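You operate a simulated robot arm through the tools that you are given. There is no shell and no other tool. Be economical: measure what you need, move in short steps, check, and stop when the job is done.

You are at the controls of a simulated robot arm. One attempt, no reset.

Task
Stack the blue packet from the make-up table on top of the red packet.

The check looks at the end state, three seconds after you hand in, the way a careful person would. Anything else that was tipped, shoved, dropped, spilled or broken makes it a failure.

Robot
A 7-joint arm with a two-finger parallel gripper, fixed in place. Base frame: the origin is at the foot of the arm, x ahead of it, y to its left, z up; the work surface is at about z = 0.9. Readings come in m, rad, newtons and seconds.
With the tool pointing down near the work surface it reaches from about 0.24 to 0.68 m from the base axis. Its first joint turns from -1.152 to 1.152 rad. Payload 2.4 kg.
Tool frame: the origin (TCP) lies between the finger pads and is the grasp point; the fingertips stand 0.03 m ahead of it; z points along the fingers, y is the line along which they close. The gripper opens to 0.094 m. The fingers are 0.028 m wide and 0.01 m thick; the gripper's body (0.05 by 0.096 m) begins 0.055 m behind the TCP.
Orientation is told as [roll, pitch, yaw] about the base's x, y, z axes, in that order, counted from this pose: with the fingers straight down and closing along the base's y, the tool's x points along the base's -x, its y along +y and its z along -z.

Tools
- The arm moves only by the tool play_rows. Its arguments are lists of equal length, an entry for each row: "jaw": the gripper command, from -1 (fully open) to 1 (shut), values between in proportion; "slide": the shift along the tool's x, y, z in units of 30 mm (1.0 is 30 mm), a list of three; "dr": the turn, a rotation vector about the tool's x, y, z in units of 5 degrees (1.0 is 5 degrees), a list of three. In form: {"jaw": [jaw, ...], "slide": [[tx, ty, tz], ...], "dr": [[ax, ay, az], ...]}. A call has 1 to 8 rows; each row shifts and turns the commanded pose from where the row before left it, along the tool's axes as they then stand. A call with a number of a shift or a turn outside -1 to 1 is refused whole. Rows are played at 5 a second. More than 0.05 m and 0.15 rad between two rows, or a gripper value outside its range, and nothing of the call is played. Where a pose cannot be reached the arm comes as near as it can. A force on the tool above 40 N (or 10 N above the force at the start of the call, whichever is more), or a blocked arm, ends the call early, and 0.2 s more pass. Each finger travels about 0.153 m/s and halts on what it meets, pressing with about 39 N; the grip force reading is that of the motor and also rises with nothing between the fingers. The clock runs only during rows and for 0.2 s after the last one: add rows that do not move to give the fingers time. It gives the time, the measured TCP pose, the force on the tool (base axes), the opening and the grip force at its end, in the units of the frame above (readings bear some noise), and new pictures: "show" is both (left out), scene, wrist or none.
- Cameras (640 x 400 px; columns grow to the right, rows downward): "scene" is fixed at [0.0436, 0.4733, 1.4632]; the picture's right is [-0.72, -0.70, 0.00], its down [-0.27, 0.28, -0.92] and it looks along [0.64, -0.66, -0.39] (base axes); focal length 332 px, centre (320, 200). "wrist" rides on the gripper at [-0.037, 0, -0.058] in the tool frame; the picture's right is [0.00, -1.00, 0.00], its down [0.97, 0.00, -0.24] and it looks along [0.24, 0.00, 0.97] (tool axes); focal length 218 px, centre (320, 200). There is no depth. A picture from a camera that has moved, and an enlarged one, comes with that camera's place and axes in the base frame and with its lens.
- enlarge(camera, box): a new picture of the part [left, top, right, bottom] of that camera's present view, enlarged. No time passes.
- finish_job(): hands the job in; it is judged then, once.

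Work in short steps. Places have to be worked out from the pictures, the camera data and where the tool is seen: move nearer, look again, correct. Check each grasp and each placing, and mend what went wrong. You have 90 turns and 150 pictures in all, those below and enlarged ones among them. Open the gripper and draw the arm clear of the work before you hand the job in, unless the task says otherwise; then end with one line.

The tools are called as name(argument=value, ...) on one line, values as JSON. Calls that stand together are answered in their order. play_rows: Moves the arm, as the interface text tells. Its arguments: {"type":"object","properties":{"jaw":{"type":"array","items":{"type":"number"}},"slide":{"type":"array","items":{"type":"array","items":{"type":"number"}}},"dr":{"type":"array","items":{"type":"array","items":{"type":"number"}}},"show":{"type":"string","enum":["both","scene","wrist","none"]}},"required":["jaw","slide","dr"]} The other tools are called the same way: enlarge (camera, box) takes an enlarged picture of a part of a camera's view; finish_job () hands the job in.

At the start:

```text
t: 0.0
tool_pos: [0.3564, -0.2666, 1.1378]
ee_rot: [0.001, 0.0, 0.001]
force: [0.5, -0.5, -0.1]
opening: 0.094
finger_force: 0.1
```

scene: 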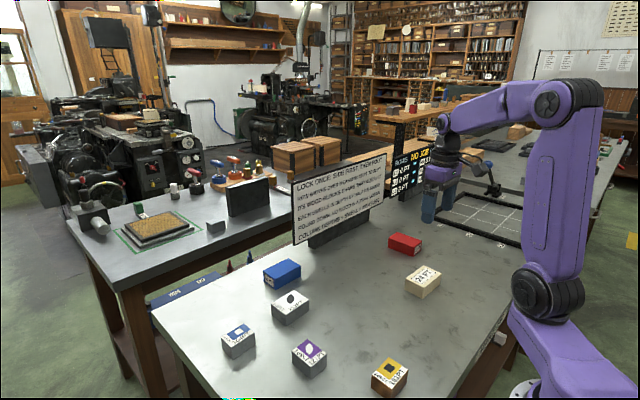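
wrist: 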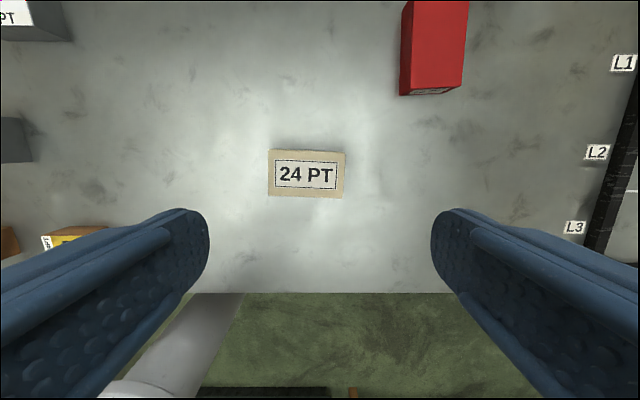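

I'll look closer at the table and the signs before moving.

enlarge(camera="scene", box=[280, 140, 460, 260])

enlarge(camera="scene", box=[200, 220, 460, 400])

```text
3.33 times, centred on (370, 200) of scene
camera zoom: at [0.0436, 0.4733, 1.4632], right [-0.72, -0.7, 0.0], down [-0.27, 0.28, -0.92], along [0.64, -0.66, -0.39], focal length 1107 px, centre (153, 200)
```

zoom: 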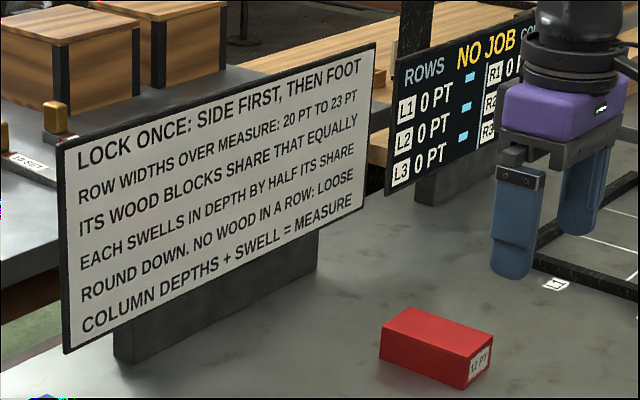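

```text
2.22 times, centred on (330, 310) of scene
camera zoom: at [0.0436, 0.4733, 1.4632], right [-0.72, -0.7, 0.0], down [-0.27, 0.28, -0.92], along [0.64, -0.66, -0.39], focal length 738 px, centre (298, -44)
```

zoom: 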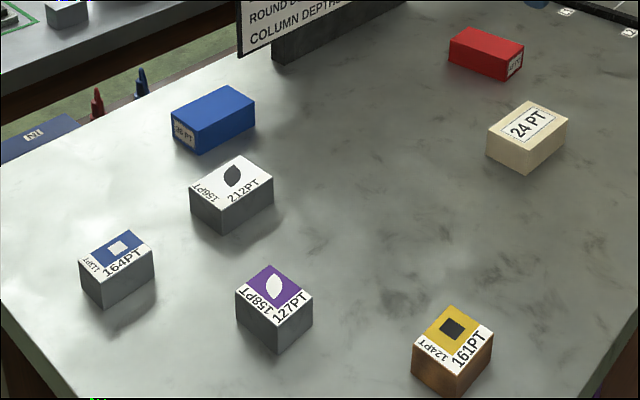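

The blue packet is near (0.655, 0.0) and the red near (0.49, -0.38). I stay high and move toward blue for a closer look.

play_rows(jaw=[-1, -1, -1, -1, -1, -1, -1, -1], slide=[[-0.7, 1, 0], [-0.7, 1, 0], [-0.7, 1, 0], [-0.7, 1, 0], [-0.7, 1, 0], [-0.7, 1, 0], [-0.7, 1, 0], [-0.7, 1, 0]], dr=[[0, 0, 0], [0, 0, 0], [0, 0, 0], [0, 0, 0], [0, 0, 0], [0, 0, 0], [0, 0, 0], [0, 0, 0]])

```text
t: 1.8
tool_pos: [0.5261, -0.0292, 1.139]
ee_rot: [0.002, -0.002, -0.002]
force: [0.0, 0.7, 0.3]
opening: 0.094
finger_force: 0.0
camera wrist: at [0.5641, -0.0289, 1.1947], right [0.0, -1.0, 0.0], down [-0.97, 0.0, 0.24], along [-0.24, 0.0, -0.97], focal length 218 px, centre (320, 200)
```

scene: 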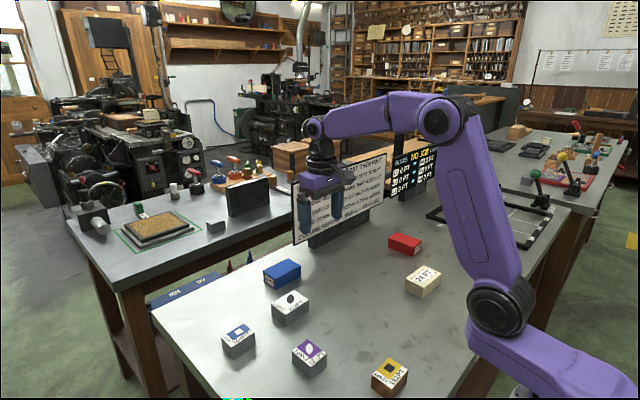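
wrist: 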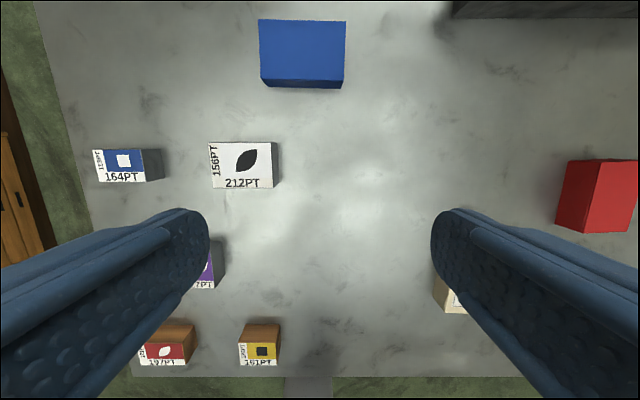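

Blue top measures about 0.088 (y) × 0.054 (x) × 0.04 high, centred near (0.659, -0.011). I'll turn the gripper 90° to grip it across its short side.

play_rows(jaw=[-1, -1, -1, -1, -1, -1, -1, -1], slide=[[0, 0, 0], [0, 0, 0], [0, 0, 0], [0, 0, 0], [0, 0, 0], [0, 0, 0], [0, 0, 0], [0, 0, 0]], dr=[[0, 0, -1], [0, 0, -1], [0, 0, -1], [0, 0, -1], [0, 0, -1], [0, 0, -1], [0, 0, -1], [0, 0, -1]], show="none")

play_rows(jaw=[-1, -1, -1, -1, -1, -1, -1, -1], slide=[[0, 0, 0], [0, 0, 0], [0, 0, 0], [0, 0, 0], [0, 0, 0], [0, 0, 0], [0, 0, 0], [0, 0, 0]], dr=[[0, 0, -1], [0, 0, -1], [0, 0, -1], [0, 0, -1], [0, 0, -1], [0, 0, -1], [0, 0, -1], [0, 0, -1]], show="none")

play_rows(jaw=[-1, -1, -1], slide=[[0, 0, 0], [0, 0, 0], [0, 0, 0]], dr=[[0, 0, -1], [0, 0, -1], [0, 0, 0]])

```text
t: 3.6
tool_pos: [0.5246, -0.0261, 1.1374]
ee_rot: [-0.001, -0.001, 0.699]
force: [-0.4, -0.9, -0.1]
opening: 0.0941
finger_force: 0.1
```

```text
t: 5.4
tool_pos: [0.5236, -0.0249, 1.137]
ee_rot: [0.001, -0.001, 1.398]
force: [-0.5, 0.8, -0.3]
opening: 0.0938
finger_force: 0.0
```

```text
t: 6.2
tool_pos: [0.5238, -0.0269, 1.137]
ee_rot: [-0.001, 0.0, 1.573]
force: [0.2, -0.2, 0.7]
opening: 0.0943
finger_force: 0.0
camera wrist: at [0.5249, 0.0104, 1.1939], right [1.0, 0.0, 0.0], down [0.0, -0.97, 0.24], along [0.0, -0.24, -0.97], focal length 218 px, centre (320, 200)
```

scene: 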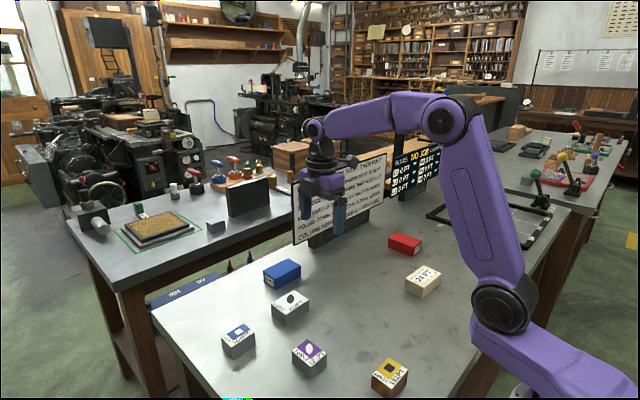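
wrist: 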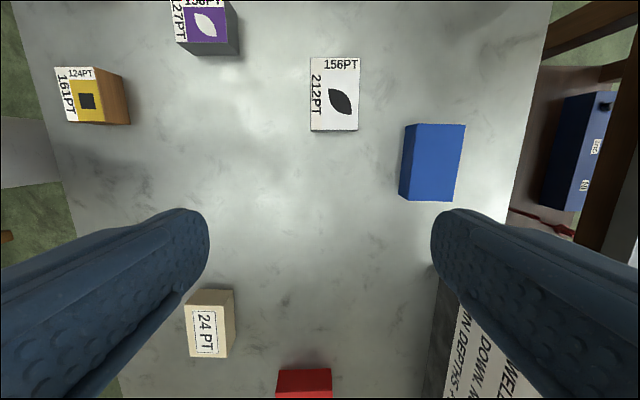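

Gripper turned. I move over blue and partway down, then look again.

play_rows(jaw=[-1, -1, -1, -1, -1, -1], slide=[[-0.1, -0.9, 0.3], [-0.1, -0.9, 0.5], [-0.1, -0.9, 0.5], [-0.1, -0.9, 0.5], [-0.1, -0.85, 0.5], [0, 0, 0]], dr=[[0, 0, 0], [0, 0, 0], [0, 0, 0], [0, 0, 0], [0, 0, 0], [0, 0, 0]])

```text
t: 7.6
tool_pos: [0.659, -0.0118, 1.0692]
ee_rot: [-0.001, 0.001, 1.57]
force: [-0.3, -0.2, -1.3]
opening: 0.0941
finger_force: 0.1
camera wrist: at [0.6613, 0.0249, 1.1257], right [1.0, 0.0, 0.0], down [0.0, -0.97, 0.24], along [0.0, -0.24, -0.97], focal length 218 px, centre (320, 200)
```

scene: 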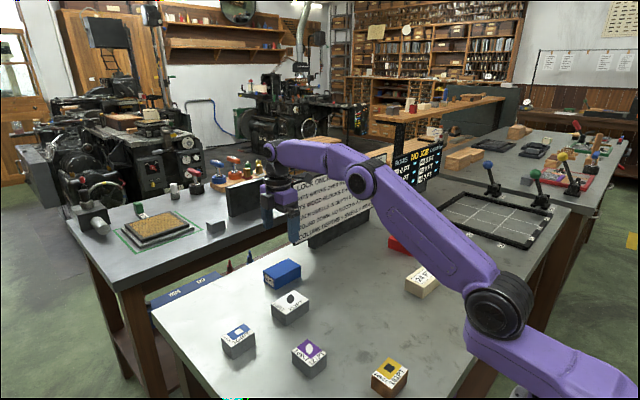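
wrist: 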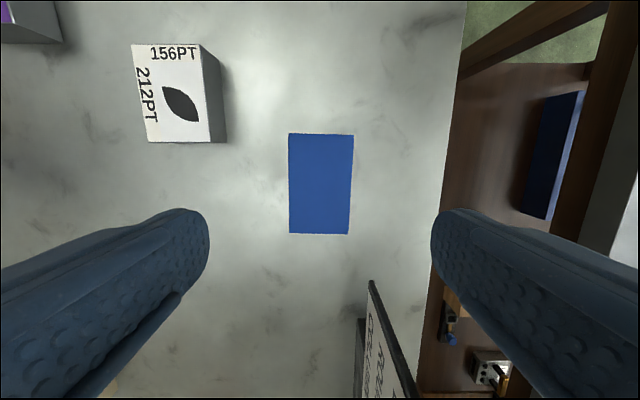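

Blue is centred under the gripper (about (0.661, -0.009)), and the sign's near corner (y ≈ -0.094) is clear of the fingers. I descend to about 3–4 mm below block top, tips just above the table.

play_rows(jaw=[-1, -1, -1, -1, -1, -1], slide=[[-0.1, -0.06, 0.9], [0, 0, 0.9], [0, 0, 0.9], [0, 0, 0.9], [0, 0, 0.5], [0, 0, 0]], dr=[[0, 0, 0], [0, 0, 0], [0, 0, 0], [0, 0, 0], [0, 0, 0], [0, 0, 0]])

```text
t: 9.0
tool_pos: [0.6582, -0.0096, 0.9441]
ee_rot: [-0.002, 0.0, 1.571]
force: [0.0, -0.3, 0.2]
opening: 0.0943
finger_force: 0.1
camera wrist: at [0.659, 0.0273, 1.0013], right [1.0, 0.0, 0.0], down [0.0, -0.97, 0.24], along [0.0, -0.24, -0.97], focal length 218 px, centre (320, 200)
```

scene: 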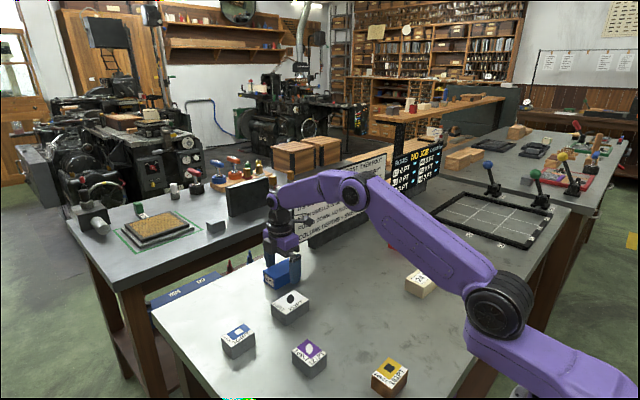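
wrist: 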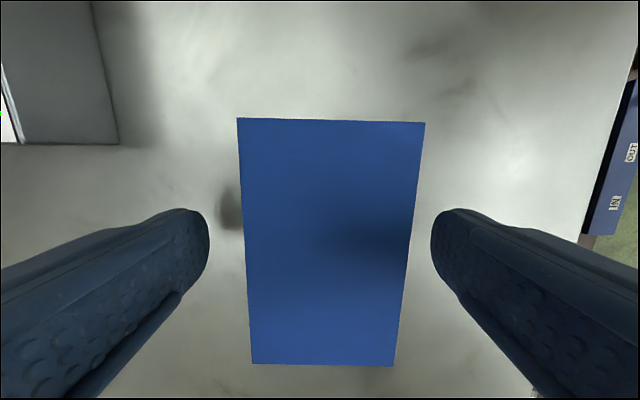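

The block sits centred between the fingers. I lower a further ~6 mm and close.

play_rows(jaw=[-1, -1, 1, 1, 1, 1], slide=[[-0.07, 0, 0.22], [0, 0, 0], [0, 0, 0], [0, 0, 0], [0, 0, 0], [0, 0, 0]], dr=[[0, 0, 0], [0, 0, 0], [0, 0, 0], [0, 0, 0], [0, 0, 0], [0, 0, 0]])

```text
t: 10.4
tool_pos: [0.6599, -0.0098, 0.9376]
ee_rot: [-0.001, 0.0, 1.571]
force: [3.4, -0.4, -0.1]
opening: 0.0592
finger_force: 39.4
camera wrist: at [0.6603, 0.0284, 0.9942], right [1.0, 0.0, 0.0], down [0.0, -0.97, 0.24], along [0.0, -0.24, -0.97], focal length 218 px, centre (320, 200)
```

scene: 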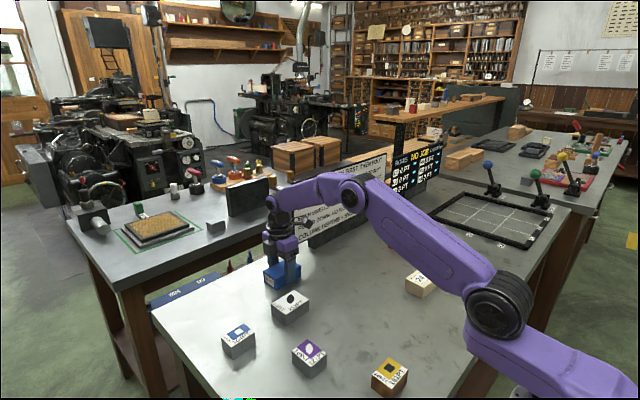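
wrist: 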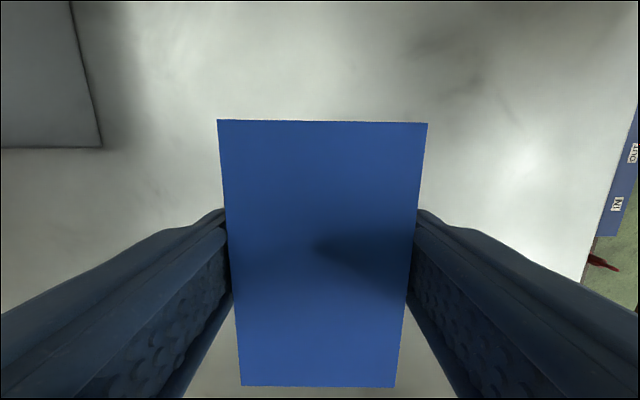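

Gripped at 0.059 m opening, full force. I lift straight up, then draw back in -x away from the sign.

play_rows(jaw=[1, 1, 1, 1, 1, 1, 1, 1], slide=[[0, 0, -0.5], [0, 0, -0.8], [0, 0, -0.9], [0, 0, -0.9], [0, 0.5, -0.9], [0, 1, -0.8], [0, 1, -0.5], [0, 1, 0]], dr=[[0, 0, 0], [0, 0, 0], [0, 0, 0], [0, 0, 0], [0, 0, 0], [0, 0, 0], [0, 0, 0], [0, 0, 0]])

```text
t: 12.2
tool_pos: [0.554, -0.0066, 1.0994]
ee_rot: [0.0, -0.001, 1.571]
force: [-0.8, -0.1, -6.2]
opening: 0.0594
finger_force: 39.1
camera wrist: at [0.5544, 0.0292, 1.1557], right [1.0, 0.0, 0.0], down [0.0, -0.97, 0.24], along [0.0, -0.24, -0.97], focal length 218 px, centre (320, 200)
```

scene: 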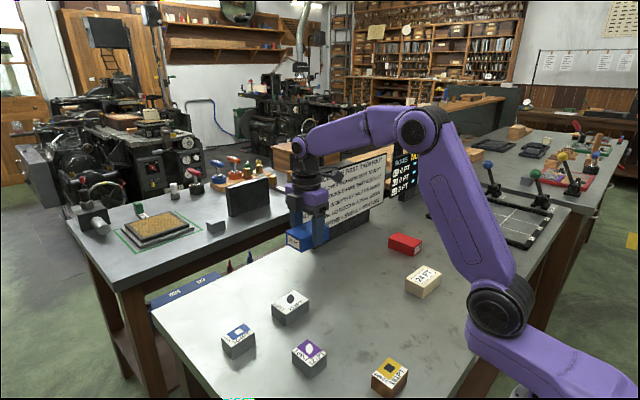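
wrist: 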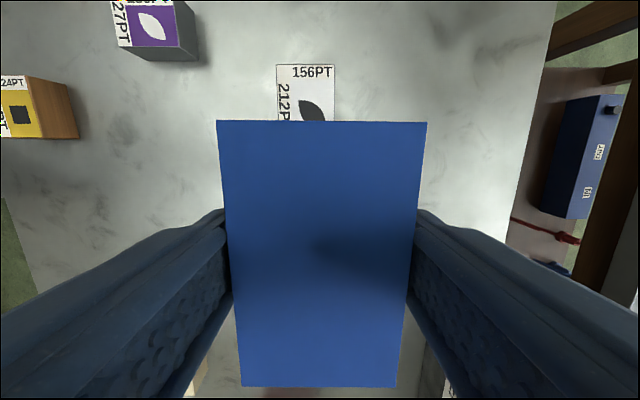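

Secure. Now I rotate back to yaw 0 in place (red's long side runs along x).

play_rows(jaw=[1, 1, 1, 1, 1, 1, 1, 1], slide=[[0, 0, 0], [0, 0, 0], [0, 0, 0], [0, 0, 0], [0, 0, 0], [0, 0, 0], [0, 0, 0], [0, 0, 0]], dr=[[0, 0, 1], [0, 0, 1], [0, 0, 1], [0, 0, 1], [0, 0, 1], [0, 0, 1], [0, 0, 1], [0, 0, 1]], show="none")

play_rows(jaw=[1, 1, 1, 1, 1, 1, 1, 1], slide=[[0, 0, 0], [0, 0, 0], [0, 0, 0], [0, 0, 0], [0, 0, 0], [0, 0, 0], [0, 0, 0], [0, 0, 0]], dr=[[0, 0, 1], [0, 0, 1], [0, 0, 1], [0, 0, 1], [0, 0, 1], [0, 0, 1], [0, 0, 1], [0, 0, 1]], show="none")

play_rows(jaw=[1, 1, 1, 1, 1, 1, 1, 1], slide=[[0, 0, 0], [0, 0, 0], [0.8, -1, 0], [0.8, -1, 0], [0.8, -1, 0], [0.8, -1, 0], [0.8, -1, 0], [0.8, -1, 0]], dr=[[0, 0, 1], [0, 0, 1], [0, 0, 0], [0, 0, 0], [0, 0, 0], [0, 0, 0], [0, 0, 0], [0, 0, 0]])

```text
t: 14.0
tool_pos: [0.5539, -0.0069, 1.0972]
ee_rot: [0.0, -0.001, 0.87]
force: [-0.5, -0.5, -6.0]
opening: 0.0593
finger_force: 39.4
```

```text
t: 15.8
tool_pos: [0.555, -0.0058, 1.0967]
ee_rot: [0.0, 0.001, 0.174]
force: [0.0, -0.7, -5.6]
opening: 0.0594
finger_force: 39.0
```

```text
t: 17.6
tool_pos: [0.413, -0.1883, 1.0991]
ee_rot: [0.0, 0.002, -0.001]
force: [-0.1, -0.7, -6.5]
opening: 0.0594
finger_force: 39.1
camera wrist: at [0.4518, -0.1886, 1.1555], right [0.0, -1.0, 0.0], down [-0.97, 0.0, 0.24], along [-0.24, 0.0, -0.97], focal length 218 px, centre (320, 200)
```

scene: 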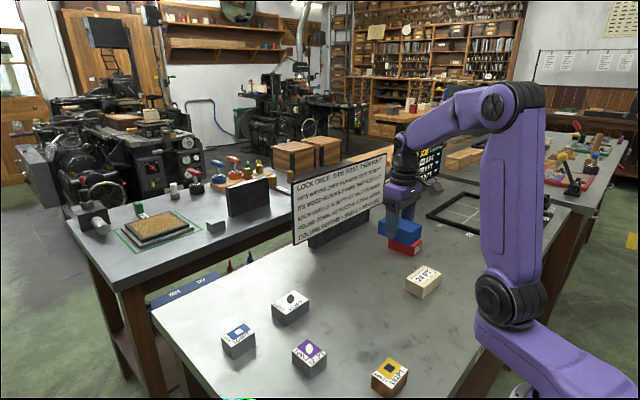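
wrist: 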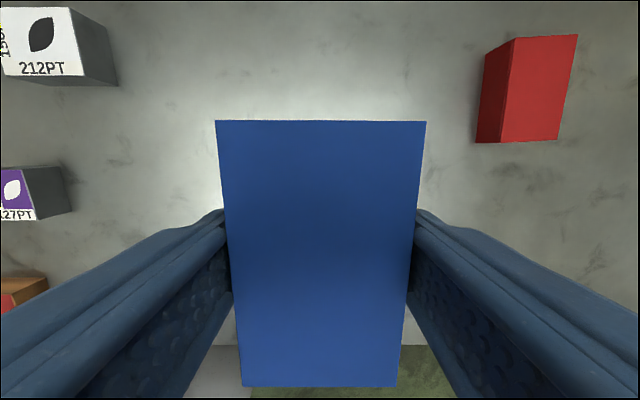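

Red is visible beside the held block; I enlarge it to measure its corners.

enlarge(camera="wrist", box=[460, 20, 620, 160])

```text
2.86 times, centred on (540, 90) of wrist
camera zoom: at [0.4518, -0.1886, 1.1555], right [0.0, -1.0, 0.0], down [-0.97, 0.0, 0.24], along [-0.24, 0.0, -0.97], focal length 624 px, centre (-309, 514)
```

zoom: 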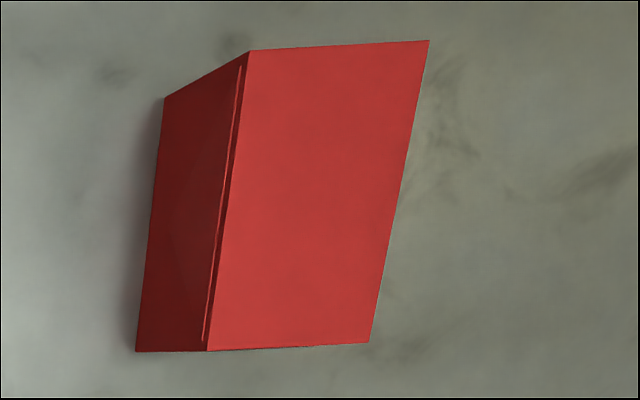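

Red: top about 0.054×0.089, yaw ≈ +3°, centre near (0.50, -0.39), but this depends on table height. I move sideways for a second view to triangulate.

play_rows(jaw=[1, 1, 1, 1, 1, 1], slide=[[0.15, -0.9, 0], [0.15, -0.9, 0], [0.15, -0.9, 0], [0.15, -0.9, 0], [0, 0, 0], [0, 0, 0]], dr=[[0, 0, 0], [0, 0, 0], [0, 0, 0], [0, 0, 0], [0, 0, 0], [0, 0, 0]], show="none")

enlarge(camera="wrist", box=[320, 0, 480, 140])

```text
t: 19.0
tool_pos: [0.3929, -0.2935, 1.0937]
ee_rot: [0.001, 0.001, 0.0]
force: [-0.1, 0.3, -5.7]
opening: 0.0593
finger_force: 38.5
```

```text
2.86 times, centred on (400, 70) of wrist
camera zoom: at [0.4302, -0.2944, 1.1507], right [0.0, -1.0, 0.0], down [-0.97, 0.0, 0.24], along [-0.24, 0.0, -0.97], focal length 624 px, centre (91, 571)
```

zoom: 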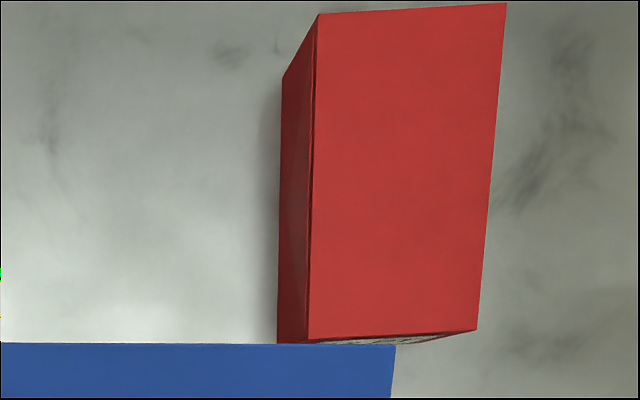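

Triangulation gives red top at z ≈ 0.935, centre (0.501, -0.390), yaw +3°. Blue is centred in the hand and its bottom lies 0.0376 below the TCP. I move over red at height and turn 3°.

play_rows(jaw=[1, 1, 1, 1, 1, 1], slide=[[-0.907, -0.805, 0], [-0.907, -0.805, 0], [-0.907, -0.805, 0], [-0.907, -0.805, 0], [0, 0, 0.7], [0, 0, 0.7]], dr=[[0, 0, 0], [0, 0, 0], [0, 0, 0], [0, 0, 0], [0, 0, -0.6], [0, 0, 0]])

```text
t: 20.4
tool_pos: [0.5011, -0.3905, 1.0543]
ee_rot: [0.0, 0.0, 0.053]
force: [-0.5, 0.0, -6.4]
opening: 0.0593
finger_force: 38.8
camera wrist: at [0.5395, -0.3895, 1.1115], right [0.05, -1.0, 0.0], down [-0.97, -0.05, 0.24], along [-0.24, -0.01, -0.97], focal length 218 px, centre (320, 200)
```

scene: 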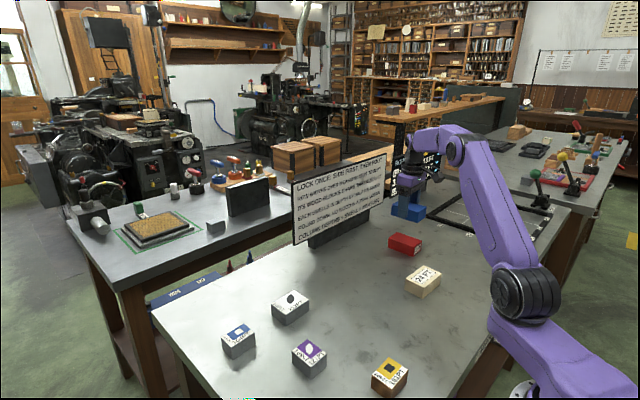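
wrist: 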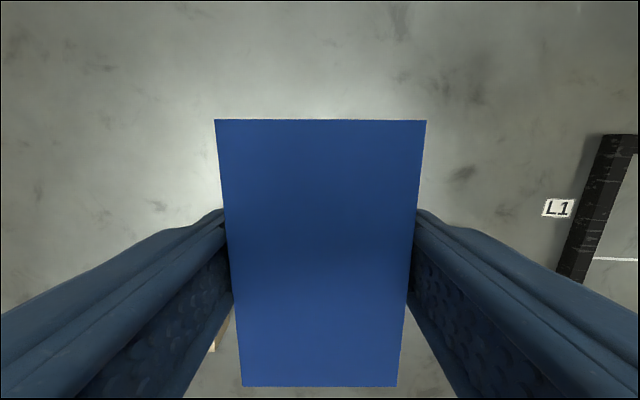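

Over red and aligned. I lower to about 1 cm above it and check.

play_rows(jaw=[1, 1, 1, 1, 1], slide=[[0, 0, 0.7], [0, 0, 0.7], [0, 0, 0.6], [0, 0, 0.3], [0, 0, 0]], dr=[[0, 0, 0], [0, 0, 0], [0, 0, 0], [0, 0, 0], [0, 0, 0]], show="none")

enlarge(camera="scene", box=[350, 180, 460, 270])

```text
t: 21.6
tool_pos: [0.5, -0.3912, 0.9864]
ee_rot: [0.0, 0.0, 0.052]
force: [0.0, 0.2, -6.0]
opening: 0.0594
finger_force: 39.2
```

```text
4.44 times, centred on (405, 225) of scene
camera zoom: at [0.0437, 0.4733, 1.4632], right [-0.72, -0.7, 0.0], down [-0.27, 0.28, -0.92], along [0.64, -0.66, -0.39], focal length 1476 px, centre (-58, 89)
```

zoom: 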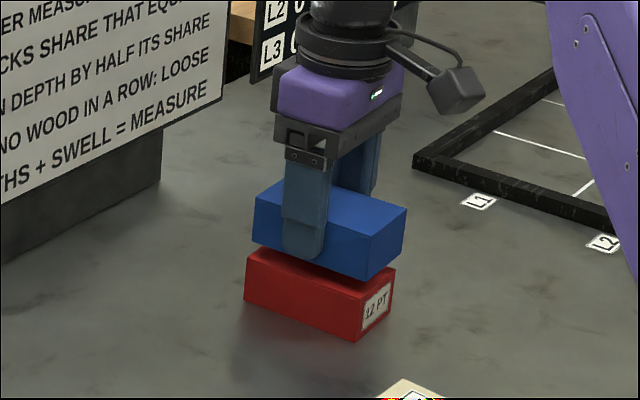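

Aligned within ~2 mm; I apply a tiny correction (+x 2 mm, +y 1 mm) and lower gently to contact.

play_rows(jaw=[1, 1, 1, 1, 1], slide=[[-0.08, 0.04, 0], [0, 0, 0.2], [0, 0, 0.12], [0, 0, 0.06], [0, 0, 0]], dr=[[0, 0, 0], [0, 0, 0], [0, 0, 0], [0, 0, 0], [0, 0, 0]], show="none")

enlarge(camera="scene", box=[350, 180, 460, 270])

```text
t: 22.8
tool_pos: [0.503, -0.3906, 0.9749]
ee_rot: [0.001, 0.0, 0.052]
force: [1.1, -0.3, -6.1]
opening: 0.0595
finger_force: 39.5
```

```text
4.44 times, centred on (405, 225) of scene
camera zoom: at [0.0437, 0.4733, 1.4632], right [-0.72, -0.7, 0.0], down [-0.27, 0.28, -0.92], along [0.64, -0.66, -0.39], focal length 1476 px, centre (-58, 89)
```

zoom: 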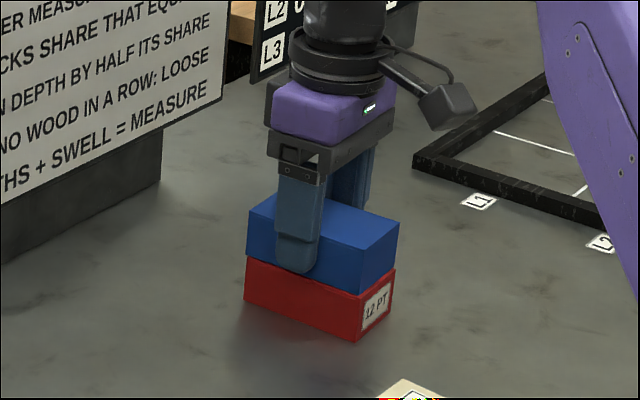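

Nearly touching with good alignment; I lower in tiny steps until the force shows contact.

play_rows(jaw=[1, 1, 1], slide=[[0, 0, 0.04], [0, 0, 0], [0, 0, 0]], dr=[[0, 0, 0], [0, 0, 0], [0, 0, 0]], show="none")

play_rows(jaw=[1, 1, 1], slide=[[0, 0, 0.04], [0, 0, 0], [0, 0, 0]], dr=[[0, 0, 0], [0, 0, 0], [0, 0, 0]], show="none")

```text
t: 23.6
tool_pos: [0.5026, -0.3917, 0.9745]
ee_rot: [-0.001, 0.001, 0.054]
force: [1.1, 1.2, -2.6]
opening: 0.0594
finger_force: 39.4
```

```text
t: 24.4
tool_pos: [0.5034, -0.3914, 0.9717]
ee_rot: [-0.002, 0.0, 0.052]
force: [-2.7, 2.3, 8.9]
opening: 0.0591
finger_force: 39.1
```

Contact (force flipped to +9 N). I ease off slightly and open.

play_rows(jaw=[1, -0.35, -0.5, -0.8, -1, -1], slide=[[0, 0, -0.025], [0, 0, 0], [0, 0, 0], [0, 0, 0], [0, 0, 0], [0, 0, 0]], dr=[[0, 0, 0], [0, 0, 0], [0, 0, 0], [0, 0, 0], [0, 0, 0], [0, 0, 0]], show="wrist")

enlarge(camera="scene", box=[350, 180, 460, 270])

```text
t: 25.8
tool_pos: [0.5041, -0.392, 0.972]
ee_rot: [-0.001, 0.001, 0.052]
force: [-0.3, 0.2, -0.4]
opening: 0.0941
finger_force: 0.0
camera wrist: at [0.5419, -0.389, 1.0301], right [0.05, -1.0, 0.0], down [-0.97, -0.05, 0.24], along [-0.24, -0.01, -0.97], focal length 218 px, centre (320, 200)
```

wrist: 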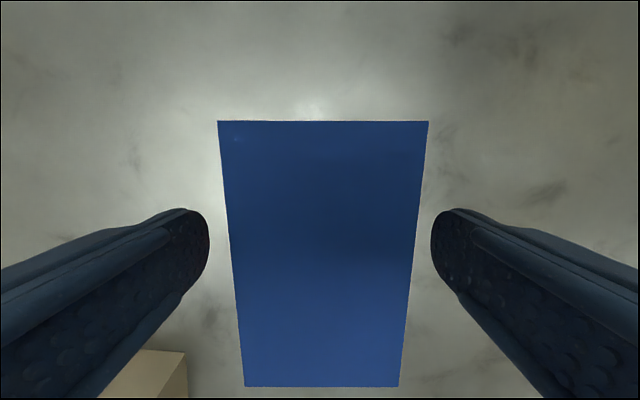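

```text
4.44 times, centred on (405, 225) of scene
camera zoom: at [0.0436, 0.4733, 1.4632], right [-0.72, -0.7, 0.0], down [-0.27, 0.28, -0.92], along [0.64, -0.66, -0.39], focal length 1476 px, centre (-58, 89)
```

zoom: 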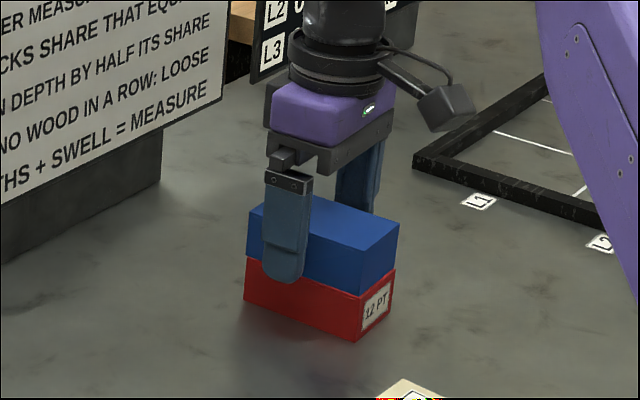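

Blue rests flat on red and both fingers are clear. I raise straight up and draw back.

play_rows(jaw=[-1, -1, -1, -1, -1, -1, -1, -1], slide=[[0, 0, -0.4], [0, 0, -0.8], [0, 0, -1], [0, 0, -1], [0, 0, -1], [0, 0, -1], [0.9, 0.3, -0.3], [0.9, 0.3, 0]], dr=[[0, 0, 0], [0, 0, 0], [0, 0, 0], [0, 0, 0], [0, 0, 0], [0, 0, 0], [0, 0, 0], [0, 0, 0]])

play_rows(jaw=[-1, -1, -1, -1], slide=[[0.9, 0.3, 0], [0.9, 0.3, 0], [0.5, 0, 0], [0, 0, 0]], dr=[[0, 0, 0], [0, 0, 0], [0, 0, 0], [0, 0, 0]])

```text
t: 27.6
tool_pos: [0.4488, -0.3727, 1.1388]
ee_rot: [0.0, 0.0, 0.052]
force: [-0.6, 0.5, 0.3]
opening: 0.094
finger_force: 0.0
camera wrist: at [0.4861, -0.3713, 1.1961], right [0.05, -1.0, 0.0], down [-0.97, -0.05, 0.24], along [-0.24, -0.01, -0.97], focal length 218 px, centre (320, 200)
```

scene: 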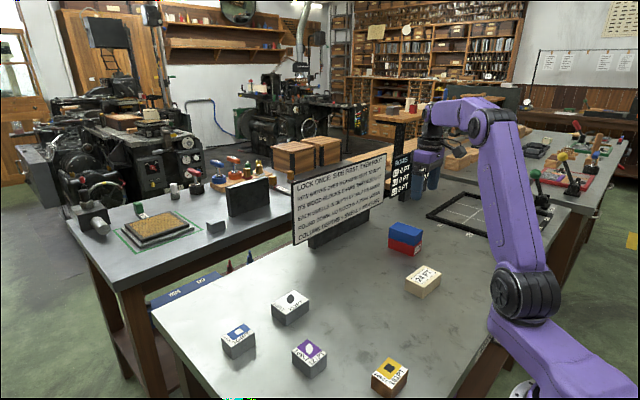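
wrist: 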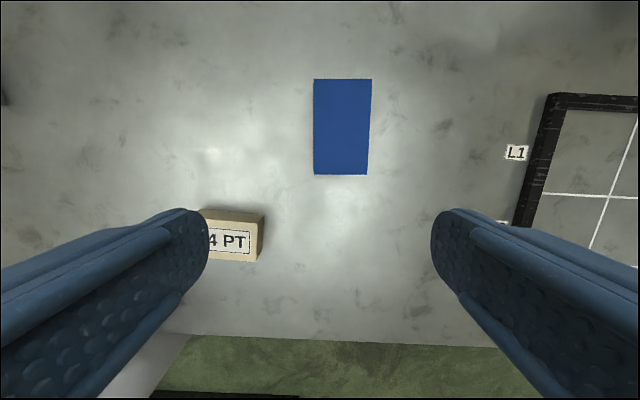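

```text
t: 28.6
tool_pos: [0.3795, -0.3616, 1.1391]
ee_rot: [0.0, 0.0, 0.051]
force: [-0.7, 0.1, -0.2]
opening: 0.094
finger_force: 0.0
camera wrist: at [0.4182, -0.3596, 1.1951], right [0.05, -1.0, 0.0], down [-0.97, -0.05, 0.24], along [-0.24, -0.01, -0.97], focal length 218 px, centre (320, 200)
```

scene: 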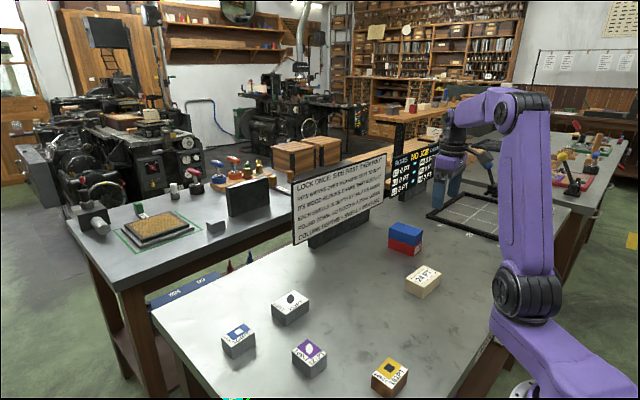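
wrist: 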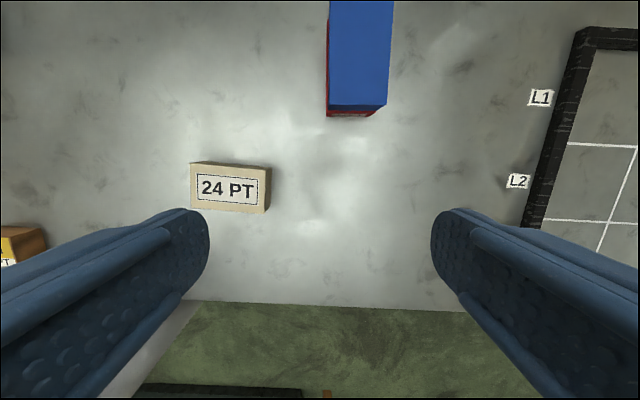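

The stack stands squarely, nothing else was disturbed, and the arm is clear, so I hand in.

finish_job()

```text
The job is handed in.
```

The blue packet is stacked squarely on top of the red one, with the gripper open, the arm drawn clear and nothing else on the table disturbed.
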